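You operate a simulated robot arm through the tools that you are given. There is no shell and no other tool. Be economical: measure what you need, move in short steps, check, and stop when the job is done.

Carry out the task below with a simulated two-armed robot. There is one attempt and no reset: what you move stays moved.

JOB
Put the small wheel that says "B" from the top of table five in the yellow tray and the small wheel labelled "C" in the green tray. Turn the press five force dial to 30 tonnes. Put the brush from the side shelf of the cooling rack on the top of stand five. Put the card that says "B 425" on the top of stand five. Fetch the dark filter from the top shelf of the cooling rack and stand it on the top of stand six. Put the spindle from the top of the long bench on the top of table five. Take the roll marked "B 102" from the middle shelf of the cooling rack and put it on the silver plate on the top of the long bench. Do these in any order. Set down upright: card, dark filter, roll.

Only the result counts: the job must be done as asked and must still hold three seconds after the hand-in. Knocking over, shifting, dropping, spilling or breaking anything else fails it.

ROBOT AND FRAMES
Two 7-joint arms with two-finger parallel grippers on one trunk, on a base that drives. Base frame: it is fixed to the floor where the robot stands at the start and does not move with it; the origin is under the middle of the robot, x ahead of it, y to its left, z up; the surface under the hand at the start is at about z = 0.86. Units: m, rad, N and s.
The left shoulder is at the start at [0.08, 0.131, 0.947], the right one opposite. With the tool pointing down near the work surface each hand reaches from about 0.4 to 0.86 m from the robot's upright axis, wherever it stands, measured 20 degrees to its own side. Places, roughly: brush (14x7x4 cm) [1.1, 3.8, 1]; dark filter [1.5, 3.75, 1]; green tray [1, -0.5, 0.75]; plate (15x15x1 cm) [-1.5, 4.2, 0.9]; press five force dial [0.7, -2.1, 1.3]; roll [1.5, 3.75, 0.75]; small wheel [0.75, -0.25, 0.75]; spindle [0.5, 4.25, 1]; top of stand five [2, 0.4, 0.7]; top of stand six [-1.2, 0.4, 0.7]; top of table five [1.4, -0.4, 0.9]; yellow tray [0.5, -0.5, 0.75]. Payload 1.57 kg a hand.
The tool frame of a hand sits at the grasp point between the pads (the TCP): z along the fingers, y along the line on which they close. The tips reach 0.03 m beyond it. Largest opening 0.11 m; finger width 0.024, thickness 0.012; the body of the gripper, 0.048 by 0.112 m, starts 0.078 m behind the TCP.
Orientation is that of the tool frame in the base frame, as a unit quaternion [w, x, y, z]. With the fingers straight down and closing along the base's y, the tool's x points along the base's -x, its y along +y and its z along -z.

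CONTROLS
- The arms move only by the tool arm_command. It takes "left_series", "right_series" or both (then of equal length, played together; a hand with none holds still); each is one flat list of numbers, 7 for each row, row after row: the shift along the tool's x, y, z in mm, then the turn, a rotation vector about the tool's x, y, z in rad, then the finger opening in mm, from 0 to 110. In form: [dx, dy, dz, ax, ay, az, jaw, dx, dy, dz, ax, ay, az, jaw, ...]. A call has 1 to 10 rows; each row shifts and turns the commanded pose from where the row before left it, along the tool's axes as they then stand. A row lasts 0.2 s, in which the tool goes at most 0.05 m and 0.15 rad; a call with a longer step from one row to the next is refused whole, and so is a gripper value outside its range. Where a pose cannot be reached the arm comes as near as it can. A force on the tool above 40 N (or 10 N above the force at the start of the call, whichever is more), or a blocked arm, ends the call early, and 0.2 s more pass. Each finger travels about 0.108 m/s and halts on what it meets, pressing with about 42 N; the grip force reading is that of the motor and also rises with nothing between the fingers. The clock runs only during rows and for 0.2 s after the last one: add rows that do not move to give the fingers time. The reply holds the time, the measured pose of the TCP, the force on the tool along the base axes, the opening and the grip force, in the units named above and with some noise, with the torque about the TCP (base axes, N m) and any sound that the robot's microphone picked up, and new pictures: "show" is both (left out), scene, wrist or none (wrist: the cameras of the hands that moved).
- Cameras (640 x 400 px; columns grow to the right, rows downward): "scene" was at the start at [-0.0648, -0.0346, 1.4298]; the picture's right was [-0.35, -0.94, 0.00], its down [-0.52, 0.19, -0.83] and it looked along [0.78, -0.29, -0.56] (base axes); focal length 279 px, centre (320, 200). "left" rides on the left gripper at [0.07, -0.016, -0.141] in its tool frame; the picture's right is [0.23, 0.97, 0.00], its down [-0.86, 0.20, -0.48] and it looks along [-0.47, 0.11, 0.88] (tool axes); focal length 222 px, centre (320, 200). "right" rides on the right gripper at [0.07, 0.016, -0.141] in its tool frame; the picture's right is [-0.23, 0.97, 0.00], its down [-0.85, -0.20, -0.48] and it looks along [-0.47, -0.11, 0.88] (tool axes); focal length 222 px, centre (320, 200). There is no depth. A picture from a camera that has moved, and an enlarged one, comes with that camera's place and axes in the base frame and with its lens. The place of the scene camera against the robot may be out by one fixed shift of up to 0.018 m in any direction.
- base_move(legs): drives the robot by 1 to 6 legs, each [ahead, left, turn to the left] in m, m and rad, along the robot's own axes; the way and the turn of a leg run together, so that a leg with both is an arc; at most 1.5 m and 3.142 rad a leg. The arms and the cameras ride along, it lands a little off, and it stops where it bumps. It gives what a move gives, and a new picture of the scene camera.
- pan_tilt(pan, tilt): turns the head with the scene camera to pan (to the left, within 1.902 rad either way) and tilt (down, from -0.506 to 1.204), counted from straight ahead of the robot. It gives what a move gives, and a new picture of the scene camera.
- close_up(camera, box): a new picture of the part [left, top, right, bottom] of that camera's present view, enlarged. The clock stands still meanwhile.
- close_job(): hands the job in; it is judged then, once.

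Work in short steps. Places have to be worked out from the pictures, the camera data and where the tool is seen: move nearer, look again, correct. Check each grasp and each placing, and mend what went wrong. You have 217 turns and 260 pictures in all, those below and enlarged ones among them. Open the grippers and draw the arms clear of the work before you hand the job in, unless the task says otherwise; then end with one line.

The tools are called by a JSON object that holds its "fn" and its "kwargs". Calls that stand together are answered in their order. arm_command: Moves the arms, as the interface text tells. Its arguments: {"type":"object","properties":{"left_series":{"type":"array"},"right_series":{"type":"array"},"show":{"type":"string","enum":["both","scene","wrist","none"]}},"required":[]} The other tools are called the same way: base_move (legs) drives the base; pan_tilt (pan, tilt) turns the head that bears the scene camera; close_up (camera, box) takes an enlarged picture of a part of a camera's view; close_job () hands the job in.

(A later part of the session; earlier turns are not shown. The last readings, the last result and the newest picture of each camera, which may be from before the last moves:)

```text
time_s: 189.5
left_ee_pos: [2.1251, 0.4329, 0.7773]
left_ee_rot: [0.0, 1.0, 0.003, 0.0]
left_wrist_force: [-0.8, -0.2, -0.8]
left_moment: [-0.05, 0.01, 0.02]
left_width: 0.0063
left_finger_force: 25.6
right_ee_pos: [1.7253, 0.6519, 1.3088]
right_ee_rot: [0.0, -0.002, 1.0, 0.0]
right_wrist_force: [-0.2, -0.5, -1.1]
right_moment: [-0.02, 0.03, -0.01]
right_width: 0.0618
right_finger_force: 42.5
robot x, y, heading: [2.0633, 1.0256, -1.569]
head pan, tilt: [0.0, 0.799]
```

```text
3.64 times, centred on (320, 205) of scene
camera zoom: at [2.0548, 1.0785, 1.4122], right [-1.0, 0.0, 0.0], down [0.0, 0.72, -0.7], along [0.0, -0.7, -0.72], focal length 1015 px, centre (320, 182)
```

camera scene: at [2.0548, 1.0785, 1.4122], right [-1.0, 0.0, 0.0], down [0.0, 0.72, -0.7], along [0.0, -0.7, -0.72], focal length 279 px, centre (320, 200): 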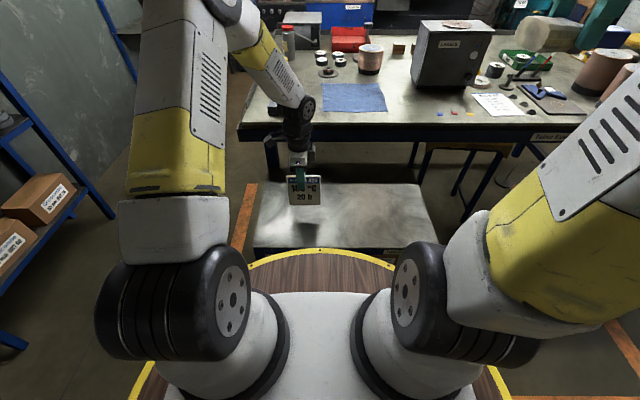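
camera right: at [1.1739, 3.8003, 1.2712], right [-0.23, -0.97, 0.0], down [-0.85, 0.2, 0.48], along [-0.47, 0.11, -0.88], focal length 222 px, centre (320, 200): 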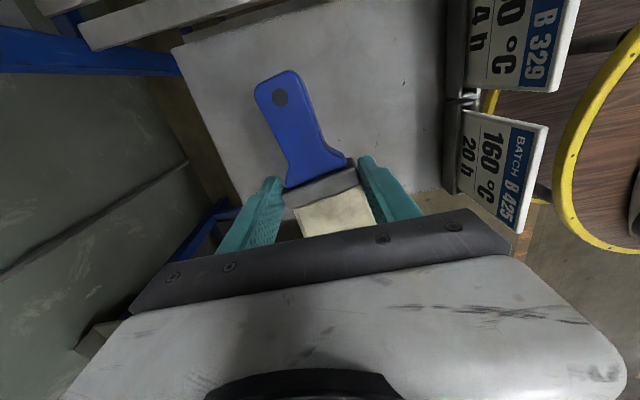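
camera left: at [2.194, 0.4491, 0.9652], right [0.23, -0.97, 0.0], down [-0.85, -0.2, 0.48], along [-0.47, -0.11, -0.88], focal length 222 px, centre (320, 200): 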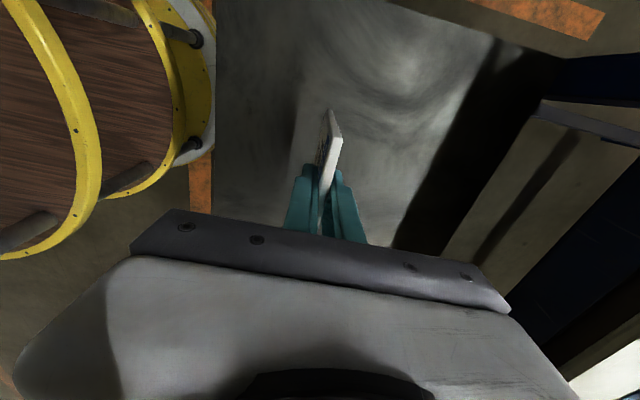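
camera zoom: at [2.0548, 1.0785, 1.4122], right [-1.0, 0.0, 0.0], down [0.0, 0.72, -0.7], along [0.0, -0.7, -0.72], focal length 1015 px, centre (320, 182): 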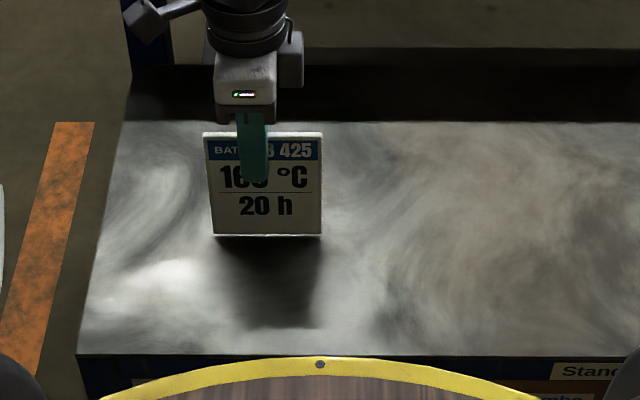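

Gap nearly closed. 2 mm steps now.

{"fn": "arm_command", "kwargs": {"left_series": [0, 0, 2, 0, 0, 0, 0, 0, 0, 2, 0, 0, 0, 0, 0, 0, 0, 0, 0, 0, 0], "show": "none"}}

{"fn": "close_up", "kwargs": {"camera": "scene", "box": [280, 180, 350, 240]}}

```text
time_s: 190.3
left_ee_pos: [2.124, 0.4326, 0.7734]
left_ee_rot: [0.0, 1.0, 0.002, 0.0]
left_wrist_force: [0.7, 0.5, -0.6]
left_moment: [-0.03, -0.02, 0.0]
left_width: 0.0063
left_finger_force: 26.2
right_ee_pos: [1.7245, 0.6507, 1.3088]
right_ee_rot: [0.0, -0.002, 1.0, 0.0]
right_wrist_force: [-0.4, -0.1, -0.3]
right_moment: [-0.02, 0.03, 0.0]
right_width: 0.0619
right_finger_force: 42.0
robot x, y, heading: [2.0646, 1.0215, -1.563]
head pan, tilt: [0.0, 0.799]
```

```text
6.67 times, centred on (315, 210) of scene
camera zoom: at [2.0548, 1.0785, 1.4122], right [-1.0, 0.0, 0.0], down [0.0, 0.72, -0.7], along [0.0, -0.7, -0.72], focal length 1860 px, centre (353, 133)
```

zoom: 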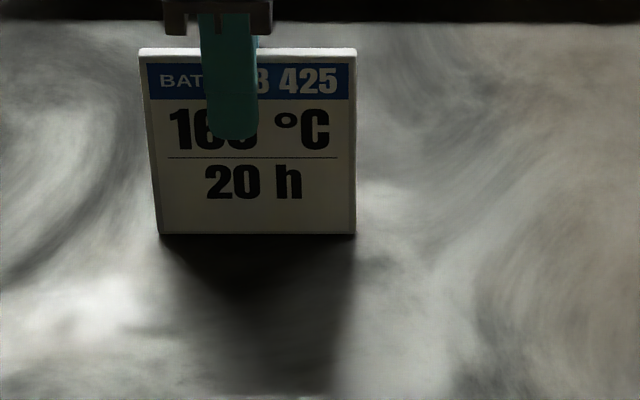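

Nearly touching; I step 1 mm at a time and watch the force.

{"fn": "arm_command", "kwargs": {"left_series": [0, 0, 1, 0, 0, 0, 0, 0, 0, 1, 0, 0, 0, 0, 0, 0, 1, 0, 0, 0, 0, 0, 0, 0, 0, 0, 0, 0], "show": "none"}}

```text
time_s: 191.3
left_ee_pos: [2.1247, 0.4327, 0.7718]
left_ee_rot: [0.0, 1.0, 0.002, -0.001]
left_wrist_force: [0.0, 1.1, 18.6]
left_moment: [0.1, 0.01, 0.0]
left_width: 0.0066
left_finger_force: 26.2
right_ee_pos: [1.7249, 0.6522, 1.3111]
right_ee_rot: [0.0, -0.001, 1.0, -0.001]
right_wrist_force: [0.4, 0.5, -1.2]
right_moment: [-0.02, 0.04, 0.01]
right_width: 0.0618
right_finger_force: 41.4
robot x, y, heading: [2.0665, 1.0259, -1.569]
head pan, tilt: [0.0, 0.799]
```

Contact (18 N). I relieve 2 mm and open gently.

{"fn": "arm_command", "kwargs": {"left_series": [0, 0, -2, 0, 0, 0, 0, 0, 0, 0, 0, 0, 0, 0, 0, 0, 0, 0, 0, 0, 10, 0, 0, 0, 0, 0, 0, 16, 0, 0, 0, 0, 0, 0, 30, 0, 0, 0, 0, 0, 0, 50, 0, 0, 0, 0, 0, 0, 70], "show": "none"}}

{"fn": "close_up", "kwargs": {"camera": "scene", "box": [240, 150, 400, 260]}}

```text
time_s: 192.9
left_ee_pos: [2.1258, 0.4332, 0.7735]
left_ee_rot: [0.0, 1.0, 0.003, 0.001]
left_wrist_force: [0.4, 0.0, -0.2]
left_moment: [0.01, -0.01, 0.02]
left_width: 0.07
left_finger_force: 0.1
right_ee_pos: [1.7251, 0.652, 1.31]
right_ee_rot: [0.0, -0.002, 1.0, 0.0]
right_wrist_force: [-0.4, -1.1, -0.8]
right_moment: [0.03, -0.01, 0.0]
right_width: 0.062
right_finger_force: 41.6
robot x, y, heading: [2.0656, 1.0231, -1.567]
head pan, tilt: [0.0, 0.799]
```

```text
3.64 times, centred on (320, 205) of scene
camera zoom: at [2.0548, 1.0785, 1.4122], right [-1.0, 0.0, 0.0], down [0.0, 0.72, -0.7], along [0.0, -0.7, -0.72], focal length 1015 px, centre (320, 182)
```

zoom: 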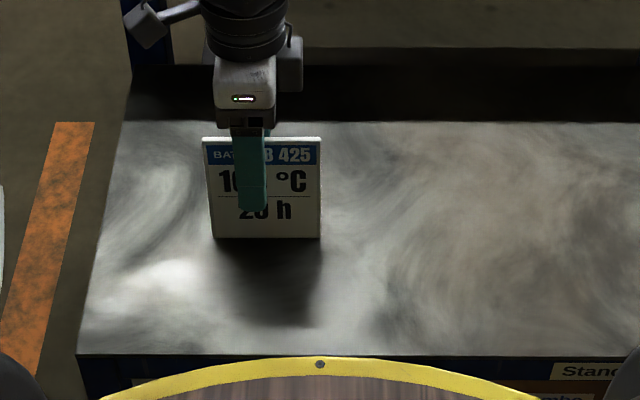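

The card stands on its own. I lift the left hand away and bring the brush over.

{"fn": "arm_command", "kwargs": {"left_series": [0, 0, -30, 0, 0, 0, 70, 0, 0, -45, 0, 0, 0, 70, 0, 0, -48, 0, 0, 0, 70, 0, 0, -48, 0, 0, 0, 70, 0, 0, -48, 0, 0, 0, 70, 0, 0, -48, 0, 0, 0, 70, 0, 0, -48, 0, 0, 0, 70, 0, 0, -48, 0, 0, 0, 70, 0, 0, -48, 0, 0, 0, 70], "right_series": [0, 0, 0, 0, 0, 0, 30, 0, 0, 0, 0, 0, 0, 30, 0, 0, 0, 0, 0, 0, 30, 0, 0, 0, 0, 0, 0, 30, -24, -40, 0, 0, 0, 0, 30, -24, -40, 0, 0, 0, 0, 30, -24, -40, 0, 0, 0, 0, 30, -24, -40, 0, 0, 0, 0, 30, -24, -40, 0, 0, 0, 0, 30], "show": "scene"}}

{"fn": "arm_command", "kwargs": {"right_series": [0, 0, 48, 0, 0, 0, 30, 0, 0, 48, 0, 0, 0, 30, 0, 0, 48, 0, 0, 0, 30, 0, 0, 48, 0, 0, 0, 30, 0, 0, 48, 0, 0, 0, 30, 0, 0, 48, 0, 0, 0, 30, 0, 0, 48, 0, 0, 0, 30, 0, 0, 48, 0, 0, 0, 30, 0, 0, 48, 0, 0, 0, 30, 0, 0, 48, 0, 0, 0, 30], "show": "both"}}

```text
time_s: 194.9
left_ee_pos: [2.1251, 0.432, 1.1843]
left_ee_rot: [0.0, 1.0, 0.002, 0.0]
left_wrist_force: [-0.4, 1.0, -0.1]
left_moment: [0.02, 0.0, -0.02]
left_width: 0.0699
left_finger_force: 0.1
right_ee_pos: [1.8453, 0.4516, 1.3092]
right_ee_rot: [0.0, -0.001, 1.0, 0.0]
right_wrist_force: [-0.6, 0.5, -0.7]
right_moment: [-0.04, -0.03, 0.0]
right_width: 0.0618
right_finger_force: 41.4
robot x, y, heading: [2.0643, 1.0235, -1.572]
head pan, tilt: [0.0, 0.799]
camera scene: at [2.0546, 1.0788, 1.4122], right [-1.0, 0.0, 0.0], down [0.0, 0.72, -0.7], along [0.0, -0.7, -0.72], focal length 279 px, centre (320, 200)
```

scene: 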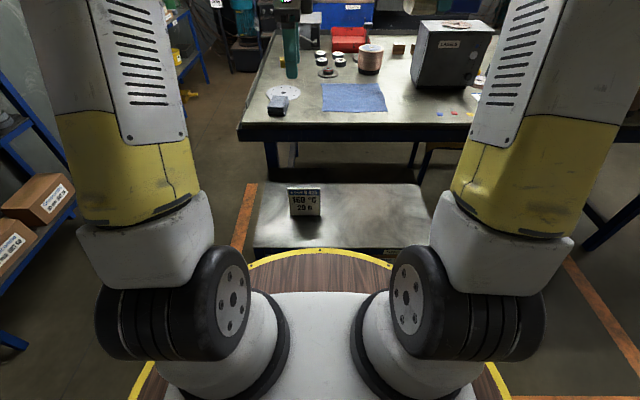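

```text
time_s: 197.1
left_ee_pos: [2.1264, 0.4311, 1.1834]
left_ee_rot: [0.0, 1.0, 0.003, 0.0]
left_wrist_force: [0.3, 0.3, 0.4]
left_moment: [-0.01, 0.02, 0.02]
left_width: 0.07
left_finger_force: 0.1
right_ee_pos: [1.8463, 0.4519, 0.8303]
right_ee_rot: [0.0, -0.002, 1.0, 0.0]
right_wrist_force: [0.2, 0.2, -1.1]
right_moment: [-0.09, 0.03, -0.04]
right_width: 0.0614
right_finger_force: 42.0
robot x, y, heading: [2.0629, 1.0205, -1.569]
head pan, tilt: [0.0, 0.799]
camera scene: at [2.0549, 1.0788, 1.4122], right [-1.0, 0.0, 0.0], down [0.0, 0.72, -0.7], along [0.0, -0.7, -0.72], focal length 279 px, centre (320, 200)
camera right: at [1.7755, 0.4675, 0.972], right [0.22, 0.97, 0.0], down [0.86, -0.2, 0.48], along [0.47, -0.11, -0.88], focal length 222 px, centre (320, 200)
```

scene: 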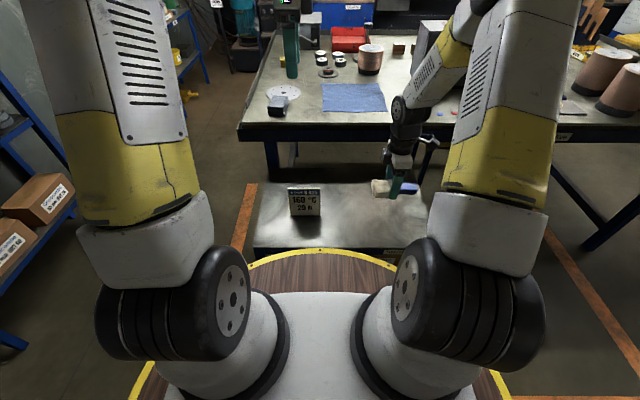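
right: 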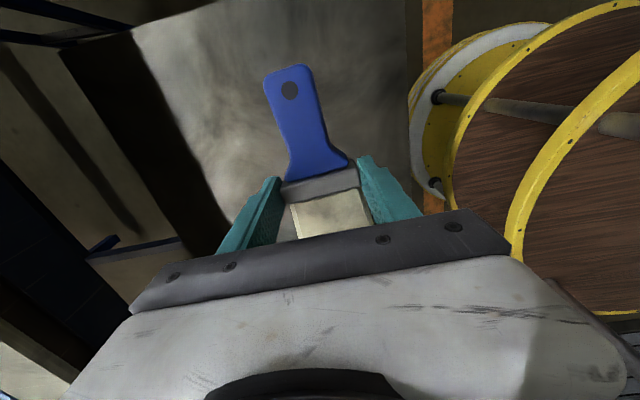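

I shift 3 cm toward the middle and lower the brush to contact.

{"fn": "arm_command", "kwargs": {"right_series": [-30, 0, 30, 0, 0, 0, 30, 0, 0, 45, 0, 0, 0, 30, 0, 0, 30, 0, 0, 0, 30, 0, 0, 8, 0, 0, 0, 30, 0, 0, 5, 0, 0, 0, 30, 0, 0, 3, 0, 0, 0, 30, 0, 0, 3, 0, 0, 0, 30, 0, 0, 3, 0, 0, 0, 30, 0, 0, 3, 0, 0, 0, 30], "show": "scene"}}

```text
time_s: 199.1
left_ee_pos: [2.1261, 0.4316, 1.1838]
left_ee_rot: [0.001, 1.0, 0.003, 0.001]
left_wrist_force: [0.3, -0.1, 1.0]
left_moment: [0.02, 0.01, 0.02]
left_width: 0.0698
left_finger_force: 0.2
right_ee_pos: [1.8746, 0.4512, 0.6997]
right_ee_rot: [0.0, -0.002, 1.0, 0.0]
right_wrist_force: [-0.7, 0.3, 1.1]
right_moment: [0.11, -0.1, 0.05]
right_width: 0.0616
right_finger_force: 42.0
robot x, y, heading: [2.0655, 1.0214, -1.569]
head pan, tilt: [0.0, 0.799]
camera scene: at [2.0548, 1.0785, 1.4122], right [-1.0, 0.0, 0.0], down [0.0, 0.72, -0.7], along [0.0, -0.7, -0.72], focal length 279 px, centre (320, 200)
```

scene: 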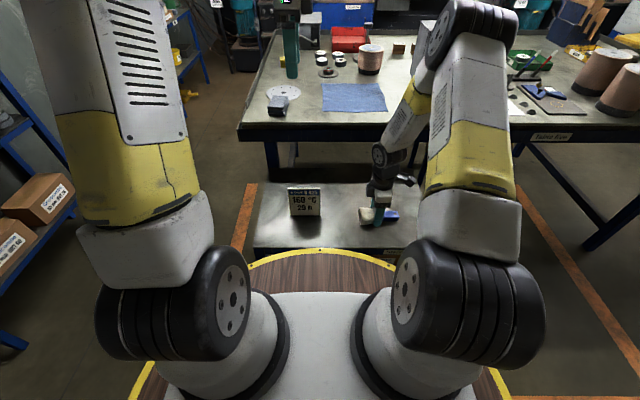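

Light contact at z≈0.70. Release and lift the right hand.

{"fn": "arm_command", "kwargs": {"right_series": [0, 0, 0, 0, 0, 0, 70, 0, 0, 0, 0, 0, 0, 95, 0, 0, 0, 0, 0, 0, 95, 0, 0, -40, 0, 0, 0, 95, 0, 0, -48, 0, 0, 0, 95, 0, 0, -48, 0, 0, 0, 95, 0, 0, -48, 0, 0, 0, 95, 0, 0, -48, 0, 0, 0, 95, 0, 0, -48, 0, 0, 0, 95, 0, 0, -48, 0, 0, 0, 95], "show": "none"}}

{"fn": "arm_command", "kwargs": {"right_series": [0, 0, -48, 0, 0, 0, 95, 0, 0, -48, 0, 0, 0, 95, 0, 0, -48, 0, 0, 0, 95, 0, 0, -48, 0, 0, 0, 95, 0, 0, 0, 0, 0, 0, 95], "show": "scene"}}

{"fn": "close_up", "kwargs": {"camera": "scene", "box": [240, 160, 440, 270]}}

```text
time_s: 201.3
left_ee_pos: [2.125, 0.4313, 1.1827]
left_ee_rot: [0.0, 1.0, 0.003, -0.001]
left_wrist_force: [-0.6, -1.2, -0.7]
left_moment: [0.05, -0.02, 0.0]
left_width: 0.07
left_finger_force: 0.0
right_ee_pos: [1.875, 0.453, 1.0296]
right_ee_rot: [0.0, -0.003, 1.0, 0.0]
right_wrist_force: [0.0, -0.5, -0.3]
right_moment: [0.03, 0.0, 0.0]
right_width: 0.0951
right_finger_force: 0.0
robot x, y, heading: [2.0613, 1.019, -1.565]
head pan, tilt: [0.0, 0.799]
```

```text
time_s: 202.5
left_ee_pos: [2.1248, 0.4325, 1.1826]
left_ee_rot: [0.0, 1.0, 0.002, 0.0]
left_wrist_force: [-0.7, 0.6, -0.3]
left_moment: [0.01, 0.01, 0.0]
left_width: 0.07
left_finger_force: 0.0
right_ee_pos: [1.8756, 0.4534, 1.2198]
right_ee_rot: [-0.001, -0.002, 1.0, 0.0]
right_wrist_force: [-0.2, 0.7, 0.1]
right_moment: [-0.02, -0.02, 0.01]
right_width: 0.0949
right_finger_force: 0.1
robot x, y, heading: [2.0636, 1.027, -1.569]
head pan, tilt: [0.0, 0.799]
camera scene: at [2.0548, 1.0785, 1.4122], right [-1.0, 0.0, 0.0], down [0.0, 0.72, -0.7], along [0.0, -0.7, -0.72], focal length 279 px, centre (320, 200)
```

scene: 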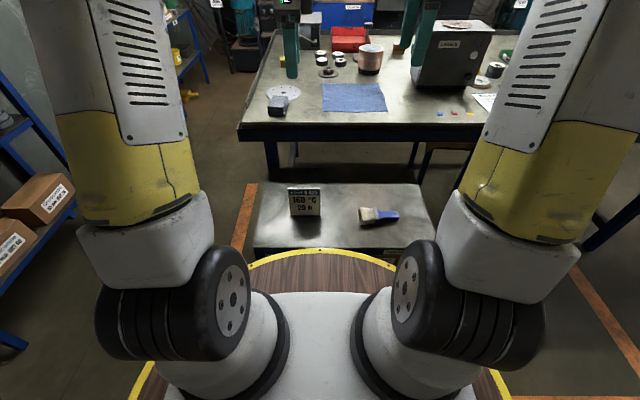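

```text
3.20 times, centred on (340, 215) of scene
camera zoom: at [2.0548, 1.0785, 1.4122], right [-1.0, 0.0, 0.0], down [0.0, 0.72, -0.7], along [0.0, -0.7, -0.72], focal length 893 px, centre (256, 152)
```

zoom: 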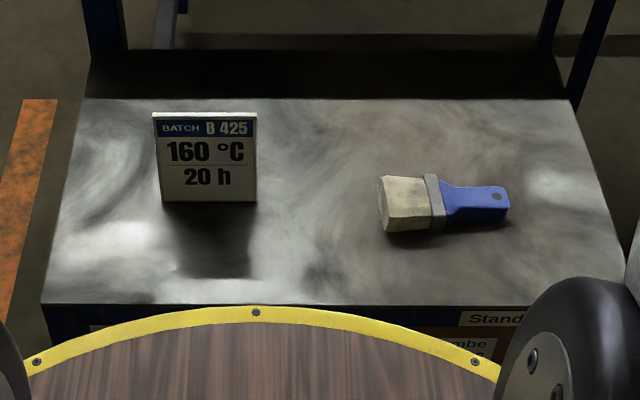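

Card and brush are in place. I now return to the cooling rack for the filter and the roll.

{"fn": "base_move", "kwargs": {"legs": [[-0.6, 0, 0], [0, 0, -3.14], [1.15, 0.4, 0]]}}

{"fn": "pan_tilt", "kwargs": {"pan": 0.0, "tilt": 0.55}}

```text
time_s: 219.1
left_ee_pos: [1.6799, 3.3765, 1.1826]
left_ee_rot: [0.0, 0.024, 1.0, 0.001]
left_wrist_force: [-0.4, 0.5, -1.1]
left_moment: [0.01, -0.03, 0.01]
left_width: 0.0697
left_finger_force: 0.1
right_ee_pos: [1.9273, 3.3446, 1.2196]
right_ee_rot: [0.0, 1.0, -0.025, 0.0]
right_wrist_force: [1.2, 1.1, 1.1]
right_moment: [-0.02, -0.01, -0.01]
right_width: 0.095
right_finger_force: 0.2
robot x, y, heading: [1.7133, 2.7836, 1.518]
head pan, tilt: [0.0, 0.799]
camera scene: at [1.6991, 2.7214, 1.4122], right [1.0, -0.05, 0.0], down [-0.04, -0.72, -0.7], along [0.03, 0.7, -0.72], focal length 279 px, centre (320, 200)
```

scene: 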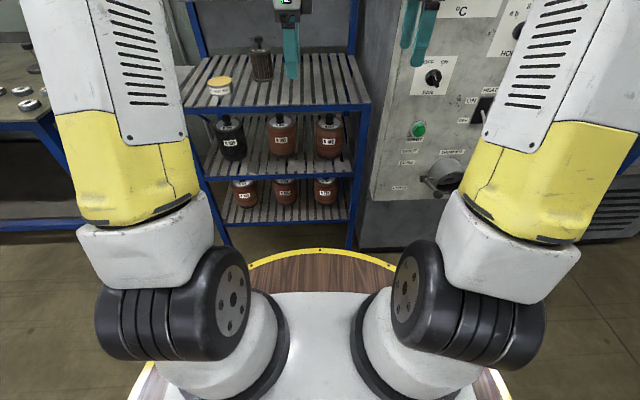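

```text
time_s: 219.8
left_ee_pos: [1.6792, 3.3771, 1.1833]
left_ee_rot: [0.0, 0.025, 1.0, 0.0]
left_wrist_force: [0.3, 0.1, 0.2]
left_moment: [-0.02, -0.03, -0.02]
left_width: 0.07
left_finger_force: 0.2
right_ee_pos: [1.9282, 3.3446, 1.2202]
right_ee_rot: [-0.001, 1.0, -0.026, 0.0]
right_wrist_force: [-0.4, -1.3, 0.4]
right_moment: [-0.01, 0.01, 0.05]
right_width: 0.0952
right_finger_force: 0.2
robot x, y, heading: [1.7076, 2.786, 1.517]
head pan, tilt: [0.0, 0.55]
camera scene: at [1.6996, 2.7305, 1.4335], right [1.0, -0.05, 0.0], down [-0.03, -0.52, -0.85], along [0.04, 0.85, -0.52], focal length 279 px, centre (320, 200)
```

scene: 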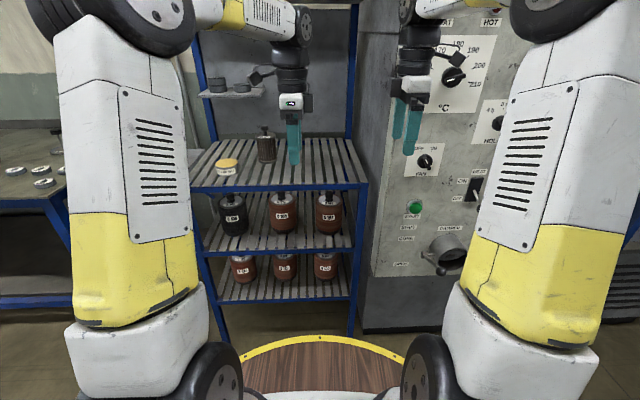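

I zoom on the rolls and filter to measure sizes.

{"fn": "close_up", "kwargs": {"camera": "scene", "box": [200, 180, 370, 280]}}

{"fn": "close_up", "kwargs": {"camera": "scene", "box": [190, 110, 370, 200]}}

```text
3.76 times, centred on (285, 230) of scene
camera zoom: at [1.6996, 2.7305, 1.4335], right [1.0, -0.05, 0.0], down [-0.03, -0.52, -0.85], along [0.04, 0.85, -0.52], focal length 1050 px, centre (452, 87)
```

zoom: 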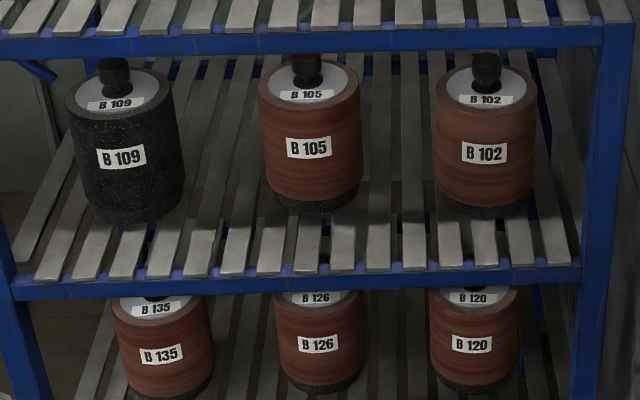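

```text
3.56 times, centred on (280, 155) of scene
camera zoom: at [1.6996, 2.7305, 1.4335], right [1.0, -0.05, 0.0], down [-0.03, -0.52, -0.85], along [0.04, 0.85, -0.52], focal length 992 px, centre (462, 360)
```

zoom: 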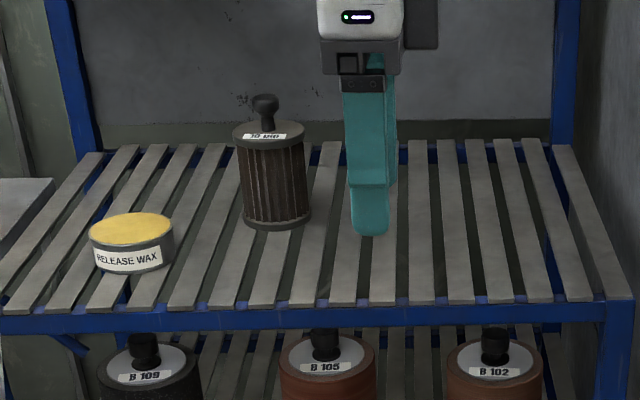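

Rolls are ~12 cm wide, so B 102 must be held by its knob with a horizontal tool; the filter by its knob from above. First I pull both hands back, straighten the heading and advance.

{"fn": "arm_command", "kwargs": {"left_series": [0, -45, 0, 0, 0, 0, 70, 0, -45, -20, 0, 0, 0, 70, 0, -20, -40, 0, 0, 0, 70], "right_series": [0, 45, 0, 0, 0, 0, 60, 0, 45, 0, 0, 0, 0, 60, 0, 20, 0, 0, 0, 0, 60], "show": "none"}}

{"fn": "base_move", "kwargs": {"legs": [[0, 0, 0.053], [0.25, 0.06, 0]]}}

```text
time_s: 220.6
left_ee_pos: [1.6747, 3.2674, 1.2433]
left_ee_rot: [0.0, 0.025, 1.0, 0.001]
left_wrist_force: [-0.7, 0.1, -0.5]
left_moment: [-0.05, 0.04, -0.02]
left_width: 0.07
left_finger_force: 0.1
right_ee_pos: [1.9204, 3.2339, 1.2209]
right_ee_rot: [0.0, 1.0, -0.024, 0.001]
right_wrist_force: [-0.2, -0.1, -0.6]
right_moment: [-0.02, -0.03, -0.03]
right_width: 0.0601
right_finger_force: 0.1
robot x, y, heading: [1.7105, 2.7834, 1.524]
head pan, tilt: [0.0, 0.55]
```

```text
time_s: 222.9
left_ee_pos: [1.5865, 3.511, 1.2428]
left_ee_rot: [0.0, -0.004, 1.0, -0.001]
left_wrist_force: [0.6, -0.3, -1.1]
left_moment: [0.04, -0.01, -0.01]
left_width: 0.0702
left_finger_force: 0.0
right_ee_pos: [1.8343, 3.49, 1.2206]
right_ee_rot: [0.0, 1.0, 0.003, 0.0]
right_wrist_force: [0.1, -0.4, -0.3]
right_moment: [0.01, 0.02, -0.01]
right_width: 0.06
right_finger_force: 0.1
robot x, y, heading: [1.6489, 3.0253, 1.571]
head pan, tilt: [0.0, 0.55]
camera scene: at [1.6406, 2.9762, 1.4335], right [1.0, 0.01, 0.0], down [0.0, -0.52, -0.85], along [0.0, 0.85, -0.52], focal length 279 px, centre (320, 200)
```

scene: 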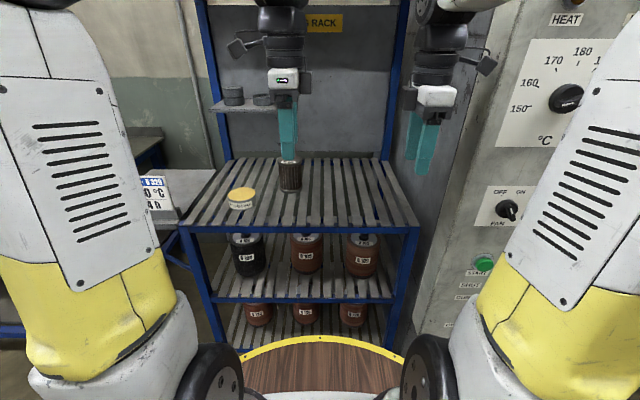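

Bring the left hand above the filter to look with the wrist camera.

{"fn": "arm_command", "kwargs": {"left_series": [10, 45, 0, 0, 0, 0, 70, 10, 45, 0, 0, 0, 0, 70, 10, 45, 0, 0, 0, 0, 70, 10, 45, 0, 0, 0, 0, 70, 10, 45, 0, 0, 0, 0, 70, 0, 0, 0, 0, 0, 0, 70], "show": "wrist"}}

```text
time_s: 224.3
left_ee_pos: [1.5339, 3.7351, 1.2406]
left_ee_rot: [0.0, -0.003, 1.0, -0.001]
left_wrist_force: [0.3, 0.8, 0.2]
left_moment: [-0.03, -0.01, -0.06]
left_width: 0.0702
left_finger_force: 0.2
right_ee_pos: [1.8347, 3.4906, 1.2204]
right_ee_rot: [0.0, 1.0, 0.003, -0.001]
right_wrist_force: [-0.2, 1.1, -0.2]
right_moment: [0.0, -0.02, 0.01]
right_width: 0.06
right_finger_force: 0.0
robot x, y, heading: [1.6482, 3.0278, 1.574]
head pan, tilt: [0.0, 0.55]
camera left: at [1.4641, 3.7197, 1.3827], right [-0.23, 0.97, 0.0], down [0.85, 0.2, 0.48], along [0.46, 0.11, -0.88], focal length 222 px, centre (320, 200)
```

left: 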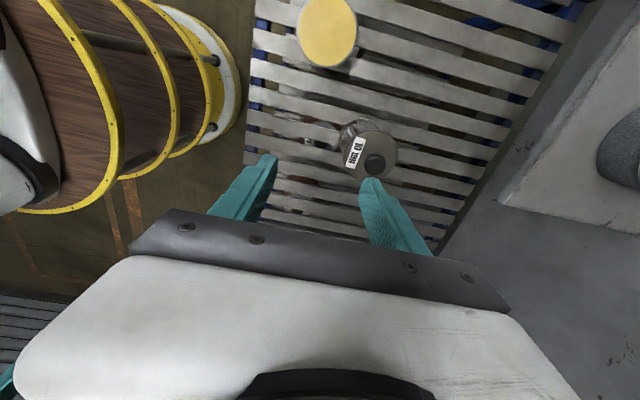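

Knob at ≈[1.537,3.807,1.12]. I move over it while lowering to z≈1.18.

{"fn": "arm_command", "kwargs": {"left_series": [-1, 24, 18, 0, 0, 0, 70, -1, 24, 18, 0, 0, 0, 70, -1, 24, 18, 0, 0, 0, 70, 0, 0, 0, 0, 0, 0, 70], "show": "wrist"}}

```text
time_s: 225.3
left_ee_pos: [1.5327, 3.7726, 1.1817]
left_ee_rot: [0.0, -0.003, 1.0, 0.0]
left_wrist_force: [0.3, 0.0, 0.4]
left_moment: [0.0, 0.01, -0.01]
left_width: 0.0701
left_finger_force: 0.0
left hand out of reach, approached as far as the arm can: row 1, 2, 3
right_ee_pos: [1.8353, 3.491, 1.2199]
right_ee_rot: [0.0, 1.0, 0.003, 0.0]
right_wrist_force: [-0.6, -0.7, 0.3]
right_moment: [0.01, 0.01, 0.0]
right_width: 0.06
right_finger_force: 0.0
robot x, y, heading: [1.6475, 3.0306, 1.575]
head pan, tilt: [0.0, 0.55]
camera left: at [1.4614, 3.7564, 1.3235], right [-0.23, 0.97, 0.0], down [0.85, 0.2, 0.48], along [0.47, 0.11, -0.88], focal length 222 px, centre (320, 200)
```

left: 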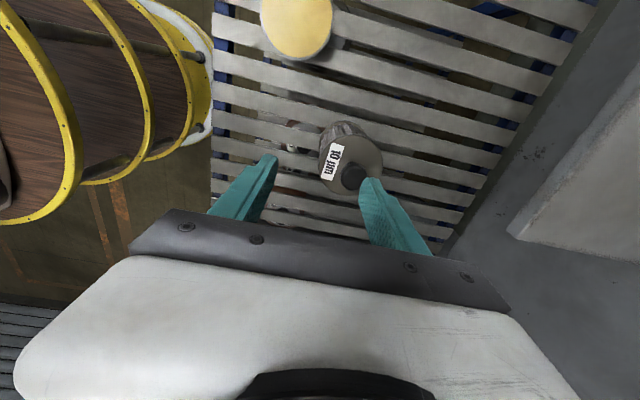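

Knob at [1.539,3.809,1.115]; I need ~4 cm more reach, so the base goes 5 cm forward.

{"fn": "base_move", "kwargs": {"legs": [[0.05, 0, 0]]}}

{"fn": "arm_command", "kwargs": {"left_series": [-6, -12, 0, 0, 0, 0, 70, 0, 0, 30, 0, 0, 0, 70, 0, 0, 25, 0, 0, 0, 70, 0, 0, 0, 0, 0, 0, 70], "show": "wrist"}}

```text
time_s: 226.2
left_ee_pos: [1.5313, 3.824, 1.1832]
left_ee_rot: [0.0, -0.003, 1.0, 0.001]
left_wrist_force: [0.2, 0.2, 0.4]
left_moment: [-0.02, 0.0, -0.03]
left_width: 0.0699
left_finger_force: 0.0
right_ee_pos: [1.8351, 3.5394, 1.2201]
right_ee_rot: [0.0, 1.0, 0.003, 0.0]
right_wrist_force: [-0.5, -0.5, 0.7]
right_moment: [-0.03, -0.02, -0.02]
right_width: 0.0602
right_finger_force: 0.1
robot x, y, heading: [1.6481, 3.0802, 1.574]
head pan, tilt: [0.0, 0.55]
camera scene: at [1.6403, 3.0266, 1.4335], right [1.0, 0.01, 0.0], down [0.0, -0.52, -0.85], along [-0.01, 0.85, -0.52], focal length 279 px, centre (320, 200)
```

scene: 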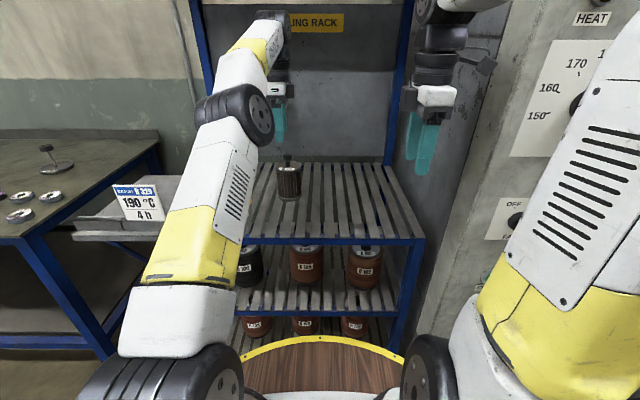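

```text
time_s: 227.2
left_ee_pos: [1.5372, 3.8113, 1.1273]
left_ee_rot: [-0.001, -0.004, 1.0, 0.0]
left_wrist_force: [-0.5, 0.2, 0.1]
left_moment: [-0.01, 0.03, 0.02]
left_width: 0.07
left_finger_force: 0.0
right_ee_pos: [1.8343, 3.5407, 1.2212]
right_ee_rot: [0.0, 1.0, 0.003, 0.0]
right_wrist_force: [0.3, -0.3, 0.2]
right_moment: [0.04, 0.0, 0.02]
right_width: 0.0598
right_finger_force: 0.0
robot x, y, heading: [1.6502, 3.0809, 1.574]
head pan, tilt: [0.0, 0.55]
camera left: at [1.4668, 3.7945, 1.2681], right [-0.23, 0.97, 0.0], down [0.85, 0.21, 0.48], along [0.47, 0.11, -0.88], focal length 222 px, centre (320, 200)
```

left: 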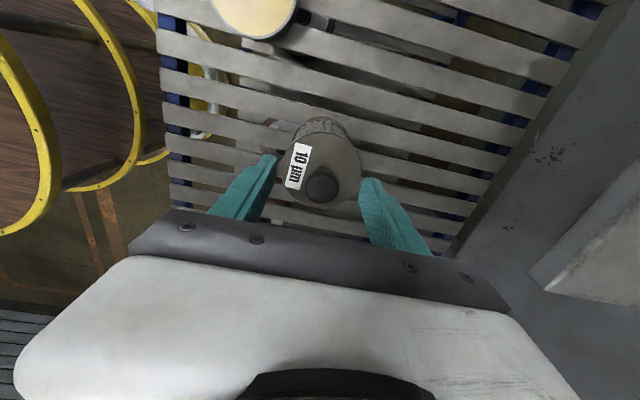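

Knob centred. Lower 15 mm, close on the knob, lift 10 cm.

{"fn": "arm_command", "kwargs": {"left_series": [0, 0, 10, 0, 0, 0, 70, 0, 0, 5, 0, 0, 0, 70, 0, 0, 0, 0, 0, 0, 10, 0, 0, 0, 0, 0, 0, 10, 0, 0, 0, 0, 0, 0, 10, 0, 0, 0, 0, 0, 0, 10, 0, 0, -20, 0, 0, 0, 10, 0, 0, -40, 0, 0, 0, 10, 0, 0, -40, 0, 0, 0, 10, 0, 0, 0, 0, 0, 0, 10], "show": "both"}}

```text
time_s: 229.4
left_ee_pos: [1.536, 3.8057, 1.2088]
left_ee_rot: [0.0, -0.002, 1.0, 0.0]
left_wrist_force: [0.7, -1.4, -3.6]
left_moment: [0.03, 0.05, 0.0]
left_width: 0.0288
left_finger_force: 39.0
left hand out of reach, approached as far as the arm can: row 9
right_ee_pos: [1.8352, 3.5403, 1.2203]
right_ee_rot: [0.0, 1.0, 0.003, 0.0]
right_wrist_force: [0.3, -0.4, -0.3]
right_moment: [0.02, 0.02, 0.01]
right_width: 0.0599
right_finger_force: 0.1
robot x, y, heading: [1.6475, 3.0801, 1.576]
head pan, tilt: [0.0, 0.55]
camera scene: at [1.6402, 3.0267, 1.4335], right [1.0, 0.01, 0.0], down [0.0, -0.52, -0.85], along [-0.01, 0.85, -0.52], focal length 279 px, centre (320, 200)
camera left: at [1.4664, 3.7883, 1.3496], right [-0.23, 0.97, 0.0], down [0.85, 0.21, 0.48], along [0.47, 0.11, -0.88], focal length 222 px, centre (320, 200)
```

scene: 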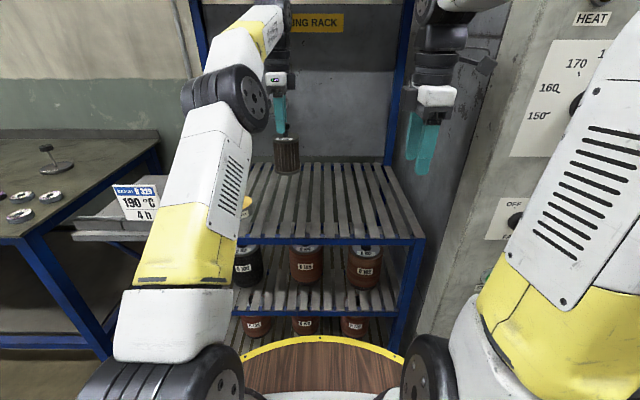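
left: 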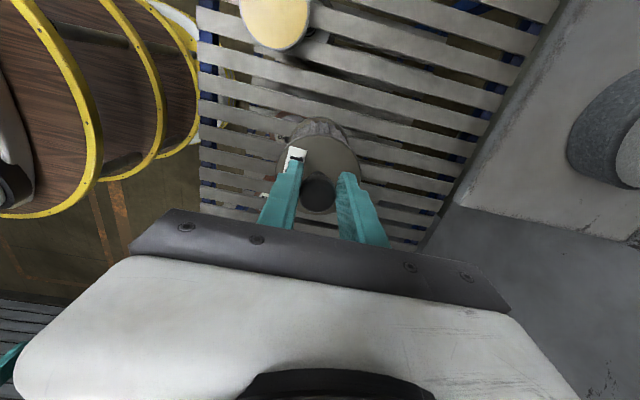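

Filter held by its knob. I pull it back from the rack, back the base off 13 cm, and yaw the right hand.

{"fn": "arm_command", "kwargs": {"left_series": [10, -44, -8, 0, 0, 0, 10, 12, -44, -8, 0, 0, 0, 10, 12, -44, -8, 0, 0, 0, 10, 12, -44, 0, 0, 0, 0, 10, 12, -44, 0, 0, 0, 0, 10, 12, -44, 0, 0, 0, 0, 10, 12, -44, 0, 0, 0, 0, 10, 12, -40, 0, 0, 0, 0, 10], "show": "none"}}

{"fn": "base_move", "kwargs": {"legs": [[-0.13, 0, 0]]}}

{"fn": "arm_command", "kwargs": {"right_series": [0, 0, 0, 0, 0, 0.149, 60, 0, 0, 0, 0, 0, 0.149, 60, 0, 0, 0, 0, 0, 0.149, 60, 0, 0, 0, 0, 0, 0.149, 60, 0, 0, 0, 0, 0, 0.149, 60, 0, 0, 0, 0, 0, 0.149, 60, 0, 0, 0, 0, 0, 0.149, 60, 0, 0, 0, 0, 0, 0.149, 60, 0, 0, 0, 0, 0, 0.149, 60, 0, 0, 0, 0, 0, 0.149, 60], "show": "none"}}

{"fn": "arm_command", "kwargs": {"right_series": [0, 0, 0, 0, 0, 0.081, 60, 0, 0, 0, 0, -0.149, 0, 60, 0, 0, 0, 0, -0.149, 0, 60, 0, 0, 0, 0, -0.149, 0, 60, 0, 0, 0, 0, -0.149, 0, 60, 0, 0, 0, 0, -0.149, 0, 60, 0, 0, 0, 0, -0.149, 0, 60, 0, 0, 0, 0, -0.149, 0, 60, 0, 0, 0, 0, -0.149, 0, 60, 0, 0, 0, 0, -0.149, 0, 60], "show": "none"}}

```text
time_s: 231.2
left_ee_pos: [1.4457, 3.4557, 1.2324]
left_ee_rot: [0.0, -0.003, 1.0, 0.0]
left_wrist_force: [0.7, -0.1, -3.6]
left_moment: [-0.04, 0.04, 0.0]
left_width: 0.0293
left_finger_force: 38.9
right_ee_pos: [1.8344, 3.5414, 1.2202]
right_ee_rot: [0.0, 1.0, 0.002, 0.0]
right_wrist_force: [0.4, 0.8, -1.1]
right_moment: [-0.06, -0.01, 0.02]
right_width: 0.0602
right_finger_force: 0.1
robot x, y, heading: [1.6453, 3.0752, 1.574]
head pan, tilt: [0.0, 0.55]
```

```text
time_s: 232.5
left_ee_pos: [1.4471, 3.3242, 1.2339]
left_ee_rot: [0.0, -0.003, 1.0, 0.001]
left_wrist_force: [0.0, 0.3, -3.1]
left_moment: [-0.01, 0.05, -0.01]
left_width: 0.0291
left_finger_force: 38.9
right_ee_pos: [1.8354, 3.4098, 1.2208]
right_ee_rot: [0.001, 1.0, 0.003, 0.0]
right_wrist_force: [-0.3, 0.8, -0.1]
right_moment: [0.02, -0.03, 0.03]
right_width: 0.06
right_finger_force: 0.1
robot x, y, heading: [1.65, 2.9477, 1.577]
head pan, tilt: [0.0, 0.55]
camera scene: at [1.6411, 2.8957, 1.4336], right [1.0, 0.01, 0.0], down [0.0, -0.52, -0.85], along [-0.01, 0.85, -0.52], focal length 279 px, centre (320, 200)
```

scene: 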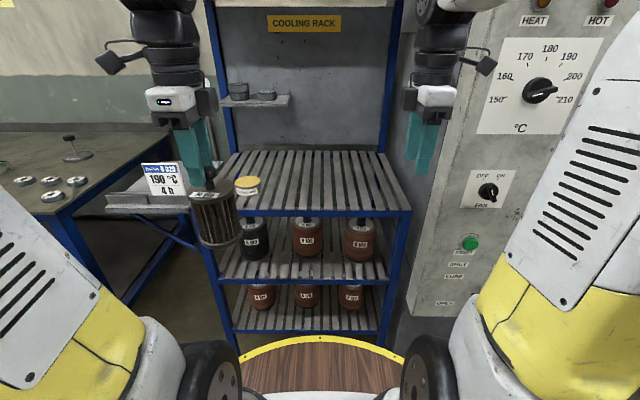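

```text
time_s: 234.7
left_ee_pos: [1.4461, 3.3233, 1.2328]
left_ee_rot: [0.0, -0.004, 1.0, 0.001]
left_wrist_force: [0.7, -0.2, -3.3]
left_moment: [0.04, 0.02, -0.01]
left_width: 0.0292
left_finger_force: 38.7
right_ee_pos: [1.8353, 3.4103, 1.2202]
right_ee_rot: [0.0, 0.736, -0.677, 0.0]
right_wrist_force: [-1.0, 0.9, 0.4]
right_moment: [0.0, 0.0, -0.01]
right_width: 0.0597
right_finger_force: 0.1
robot x, y, heading: [1.651, 2.9515, 1.58]
head pan, tilt: [0.0, 0.55]
```

```text
time_s: 236.9
left_ee_pos: [1.4472, 3.3235, 1.2332]
left_ee_rot: [0.0, -0.004, 1.0, 0.0]
left_wrist_force: [1.2, -1.1, -3.5]
left_moment: [0.01, 0.01, 0.0]
left_width: 0.0293
left_finger_force: 38.9
right_ee_pos: [1.8415, 3.4414, 1.2653]
right_ee_rot: [-0.439, 0.555, -0.553, -0.44]
right_wrist_force: [-0.4, -0.7, 0.6]
right_moment: [0.0, -0.01, 0.03]
right_width: 0.0599
right_finger_force: 0.1
right hand out of reach, approached as far as the arm can: row 9, 10
robot x, y, heading: [1.6455, 2.9515, 1.576]
head pan, tilt: [0.0, 0.55]
```

The pitch is nearly horizontal. I back off 13 cm more for deck clearance, then lower the right hand in front of the middle shelf.

{"fn": "base_move", "kwargs": {"legs": [[-0.13, 0, 0]]}}

{"fn": "arm_command", "kwargs": {"right_series": [36, 4, 26, 0, 0, 0, 60, 36, 4, 26, 0, 0, 0, 60, 36, 4, 26, 0, 0, 0, 60, 36, 4, 26, 0, 0, 0, 60, 36, 4, 26, 0, 0, 0, 60, 36, 4, 26, 0, 0, 0, 60, 36, 4, 26, 0, 0, 0, 60, 36, 4, 26, 0, 0, 0, 60, 0, 0, 0, 0, -0.11, 0, 60, 0, 0, 0, 0, -0.11, 0, 60], "show": "both"}}

```text
time_s: 238.2
left_ee_pos: [1.4472, 3.1915, 1.2328]
left_ee_rot: [0.0, -0.004, 1.0, 0.0]
left_wrist_force: [0.4, 0.4, -3.8]
left_moment: [-0.02, 0.05, 0.02]
left_width: 0.0293
left_finger_force: 39.1
right_ee_pos: [1.8429, 3.3106, 1.2639]
right_ee_rot: [-0.438, 0.556, -0.553, -0.44]
right_wrist_force: [0.0, 0.9, -0.6]
right_moment: [-0.03, 0.0, 0.02]
right_width: 0.0603
right_finger_force: 0.0
robot x, y, heading: [1.6482, 2.8187, 1.577]
head pan, tilt: [0.0, 0.55]
camera scene: at [1.6419, 2.764, 1.4336], right [1.0, 0.01, 0.0], down [0.0, -0.52, -0.85], along [-0.01, 0.85, -0.52], focal length 279 px, centre (320, 200)
```

scene: 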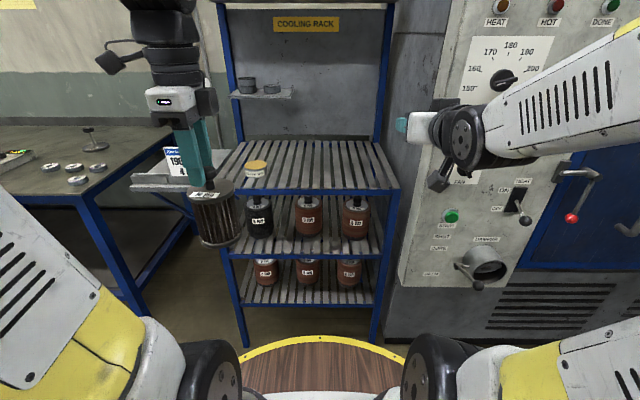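

```text
time_s: 240.4
left_ee_pos: [1.4474, 3.1922, 1.2326]
left_ee_rot: [0.0, -0.003, 1.0, 0.0]
left_wrist_force: [-1.2, 0.4, -3.7]
left_moment: [0.01, 0.06, -0.01]
left_width: 0.0292
left_finger_force: 39.4
right_ee_pos: [1.8151, 3.4763, 0.9612]
right_ee_rot: [-0.496, 0.504, -0.501, -0.498]
right_wrist_force: [0.3, 0.2, -0.7]
right_moment: [0.0, -0.02, 0.01]
right_width: 0.0601
right_finger_force: 0.0
right hand out of reach, approached as far as the arm can: row 1, 2, 3
robot x, y, heading: [1.6474, 2.8174, 1.58]
head pan, tilt: [0.0, 0.55]
camera scene: at [1.6419, 2.7638, 1.4335], right [1.0, 0.01, 0.0], down [0.0, -0.52, -0.85], along [-0.01, 0.85, -0.52], focal length 279 px, centre (320, 200)
camera right: at [1.7997, 3.3341, 0.8941], right [-0.97, 0.0, 0.23], down [0.2, -0.47, 0.86], along [0.1, 0.88, 0.46], focal length 222 px, centre (320, 200)
```

scene: 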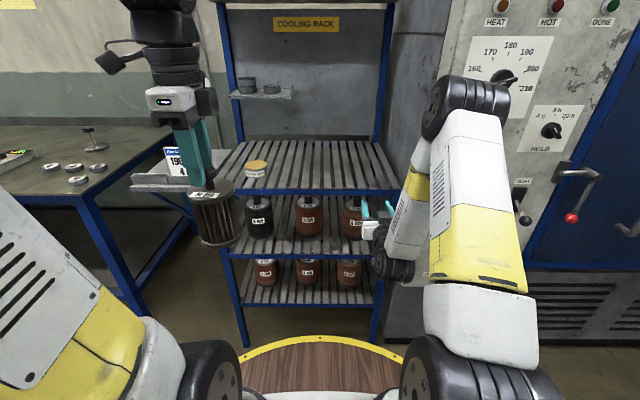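
right: 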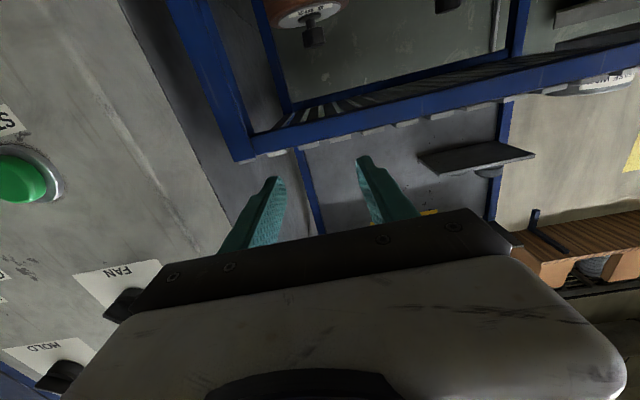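

The hand is horizontal at [1.815,3.476,0.961]; the B 102 knob is at about [1.794,3.78,0.83]. I lower to z≈0.833 and align x.

{"fn": "arm_command", "kwargs": {"right_series": [43, 7, 0, 0, 0, 0, 60, 43, 7, 0, 0, 0, 0, 60, 42, 7, 0, 0, 0, 0, 60, 0, 0, 40, 0, 0, 0, 60, 0, 0, 0, 0, 0, 0, 60], "show": "both"}}

```text
time_s: 241.6
left_ee_pos: [1.4481, 3.1918, 1.2313]
left_ee_rot: [0.0, -0.004, 1.0, 0.0]
left_wrist_force: [1.0, -0.2, -2.4]
left_moment: [0.0, 0.02, -0.01]
left_width: 0.029
left_finger_force: 38.9
right_ee_pos: [1.7944, 3.5151, 0.8323]
right_ee_rot: [-0.496, 0.504, -0.501, -0.498]
right_wrist_force: [0.1, 0.3, 0.3]
right_moment: [0.0, 0.01, 0.02]
right_width: 0.06
right_finger_force: 0.1
robot x, y, heading: [1.646, 2.8177, 1.581]
head pan, tilt: [0.0, 0.55]
camera scene: at [1.6419, 2.7639, 1.4335], right [1.0, 0.01, 0.0], down [0.0, -0.52, -0.85], along [-0.01, 0.85, -0.52], focal length 279 px, centre (320, 200)
camera right: at [1.7785, 3.3728, 0.7662], right [-0.97, 0.0, 0.23], down [0.2, -0.47, 0.86], along [0.1, 0.88, 0.46], focal length 222 px, centre (320, 200)
```

scene: 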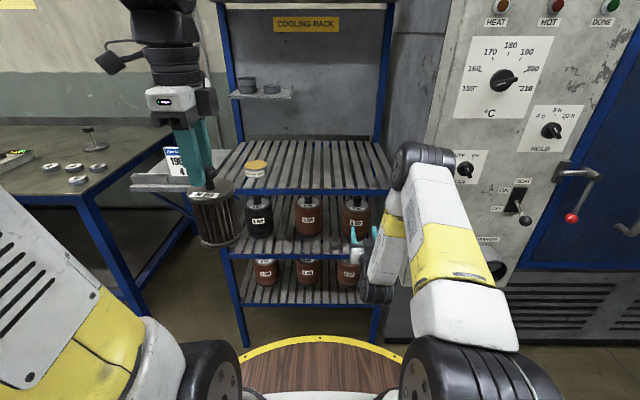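
right: 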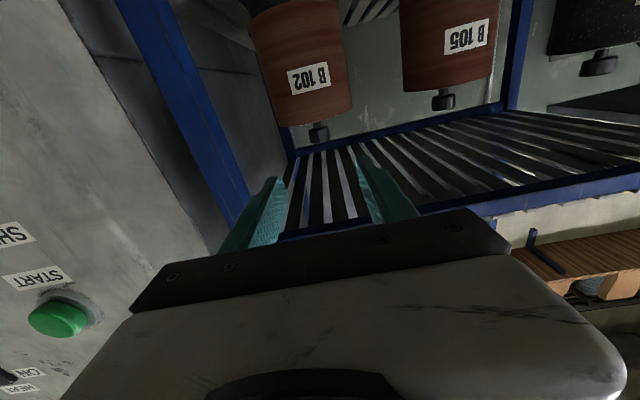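

Knob triangulated at [1.794,3.731,0.837], roll top at ≈0.81. I advance 216 mm (raising 5 mm) so the TCP sits on the knob.

{"fn": "arm_command", "kwargs": {"right_series": [-5, 0, 44, 0, 0, 0, 60, 0, 0, 44, 0, 0, 0, 60, 0, 0, 44, 0, 0, 0, 60, 0, 0, 44, 0, 0, 0, 60, 0, 0, 0, 0, 0, 0, 60], "show": "wrist"}}

```text
time_s: 242.8
left_ee_pos: [1.4483, 3.1931, 1.2328]
left_ee_rot: [0.0, -0.004, 1.0, 0.0]
left_wrist_force: [-0.8, 0.2, -3.2]
left_moment: [-0.02, 0.03, 0.02]
left_width: 0.0291
left_finger_force: 38.6
right_ee_pos: [1.7951, 3.6918, 0.8359]
right_ee_rot: [-0.496, 0.504, -0.501, -0.498]
right_wrist_force: [-0.6, -0.8, -0.1]
right_moment: [0.0, 0.0, -0.01]
right_width: 0.0601
right_finger_force: 0.1
robot x, y, heading: [1.6506, 2.8182, 1.578]
head pan, tilt: [0.0, 0.55]
camera right: at [1.7784, 3.5487, 0.7691], right [-0.97, 0.0, 0.23], down [0.2, -0.47, 0.86], along [0.1, 0.88, 0.46], focal length 222 px, centre (320, 200)
```

right: 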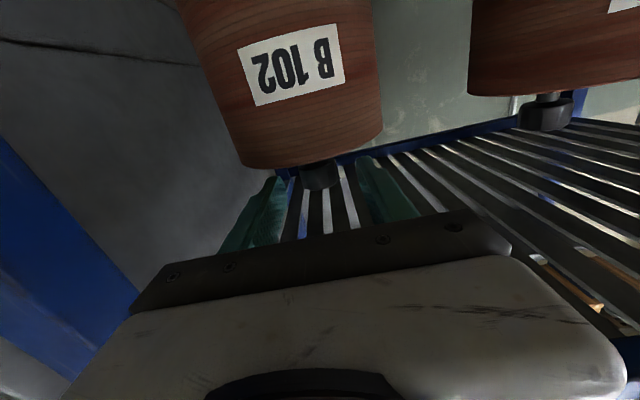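

Aligned. Advance the last ~38 mm and grip.

{"fn": "arm_command", "kwargs": {"right_series": [0, 0, 20, 0, 0, 0, 60, 0, 0, 17, 0, 0, 0, 60, 0, 0, 0, 0, 0, 0, 10, 0, 0, 0, 0, 0, 0, 10, 0, 0, 0, 0, 0, 0, 10, 0, 0, 0, 0, 0, 0, 10], "show": "wrist"}}

```text
time_s: 244.2
left_ee_pos: [1.4485, 3.1911, 1.2322]
left_ee_rot: [0.0, -0.004, 1.0, 0.001]
left_wrist_force: [-0.6, 0.1, -2.4]
left_moment: [0.02, 0.06, 0.0]
left_width: 0.0291
left_finger_force: 38.9
right_ee_pos: [1.7937, 3.7289, 0.8347]
right_ee_rot: [-0.496, 0.504, -0.502, -0.498]
right_wrist_force: [4.9, 0.5, -1.1]
right_moment: [-0.05, -0.17, 0.0]
right_width: 0.0323
right_finger_force: 40.8
robot x, y, heading: [1.6511, 2.8168, 1.575]
head pan, tilt: [0.0, 0.55]
camera right: at [1.7784, 3.5853, 0.7681], right [-0.97, 0.0, 0.23], down [0.2, -0.47, 0.86], along [0.1, 0.88, 0.45], focal length 222 px, centre (320, 200)
```

right: 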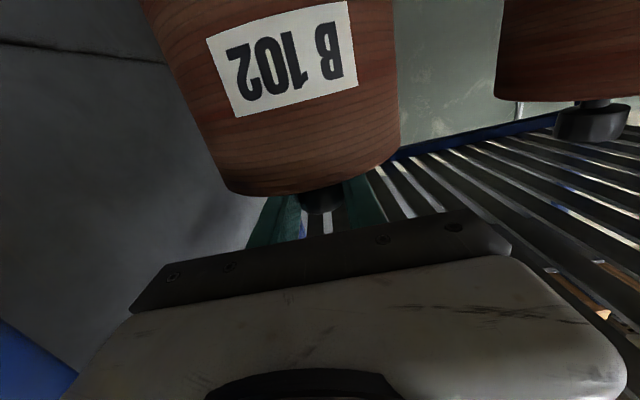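

Knob gripped (32 mm). Lift 20 mm gently.

{"fn": "arm_command", "kwargs": {"right_series": [-5, 0, 0, 0, 0, 0, 10, -5, 0, 0, 0, 0, 0, 10, -5, 0, 0, 0, 0, 0, 10, -5, 0, 0, 0, 0, 0, 10, 0, 0, 0, 0, 0, 0, 10], "show": "both"}}

```text
time_s: 245.4
left_ee_pos: [1.4479, 3.1913, 1.2328]
left_ee_rot: [0.001, -0.003, 1.0, -0.001]
left_wrist_force: [0.4, 0.6, -3.7]
left_moment: [0.01, 0.05, -0.01]
left_width: 0.0292
left_finger_force: 39.0
right_ee_pos: [1.7941, 3.7288, 0.8544]
right_ee_rot: [-0.496, 0.504, -0.502, -0.498]
right_wrist_force: [-0.5, 0.2, -13.8]
right_moment: [-0.08, -0.01, 0.01]
right_width: 0.0324
right_finger_force: 41.1
robot x, y, heading: [1.65, 2.815, 1.576]
head pan, tilt: [0.0, 0.55]
camera scene: at [1.642, 2.7646, 1.4336], right [1.0, 0.01, 0.0], down [0.0, -0.52, -0.85], along [-0.01, 0.85, -0.52], focal length 279 px, centre (320, 200)
camera right: at [1.7775, 3.5861, 0.7877], right [-0.97, 0.0, 0.23], down [0.2, -0.47, 0.86], along [0.1, 0.88, 0.45], focal length 222 px, centre (320, 200)
```

scene: 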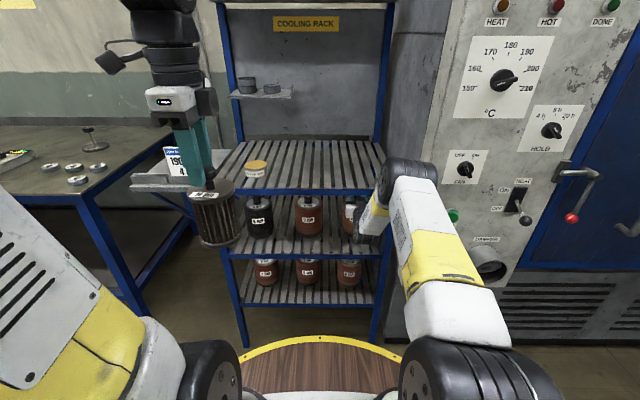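
right: 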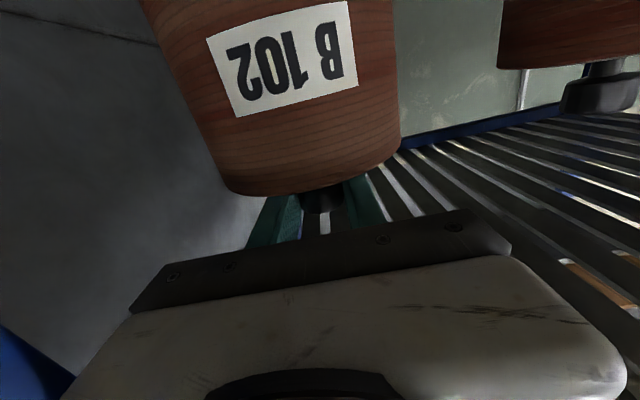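

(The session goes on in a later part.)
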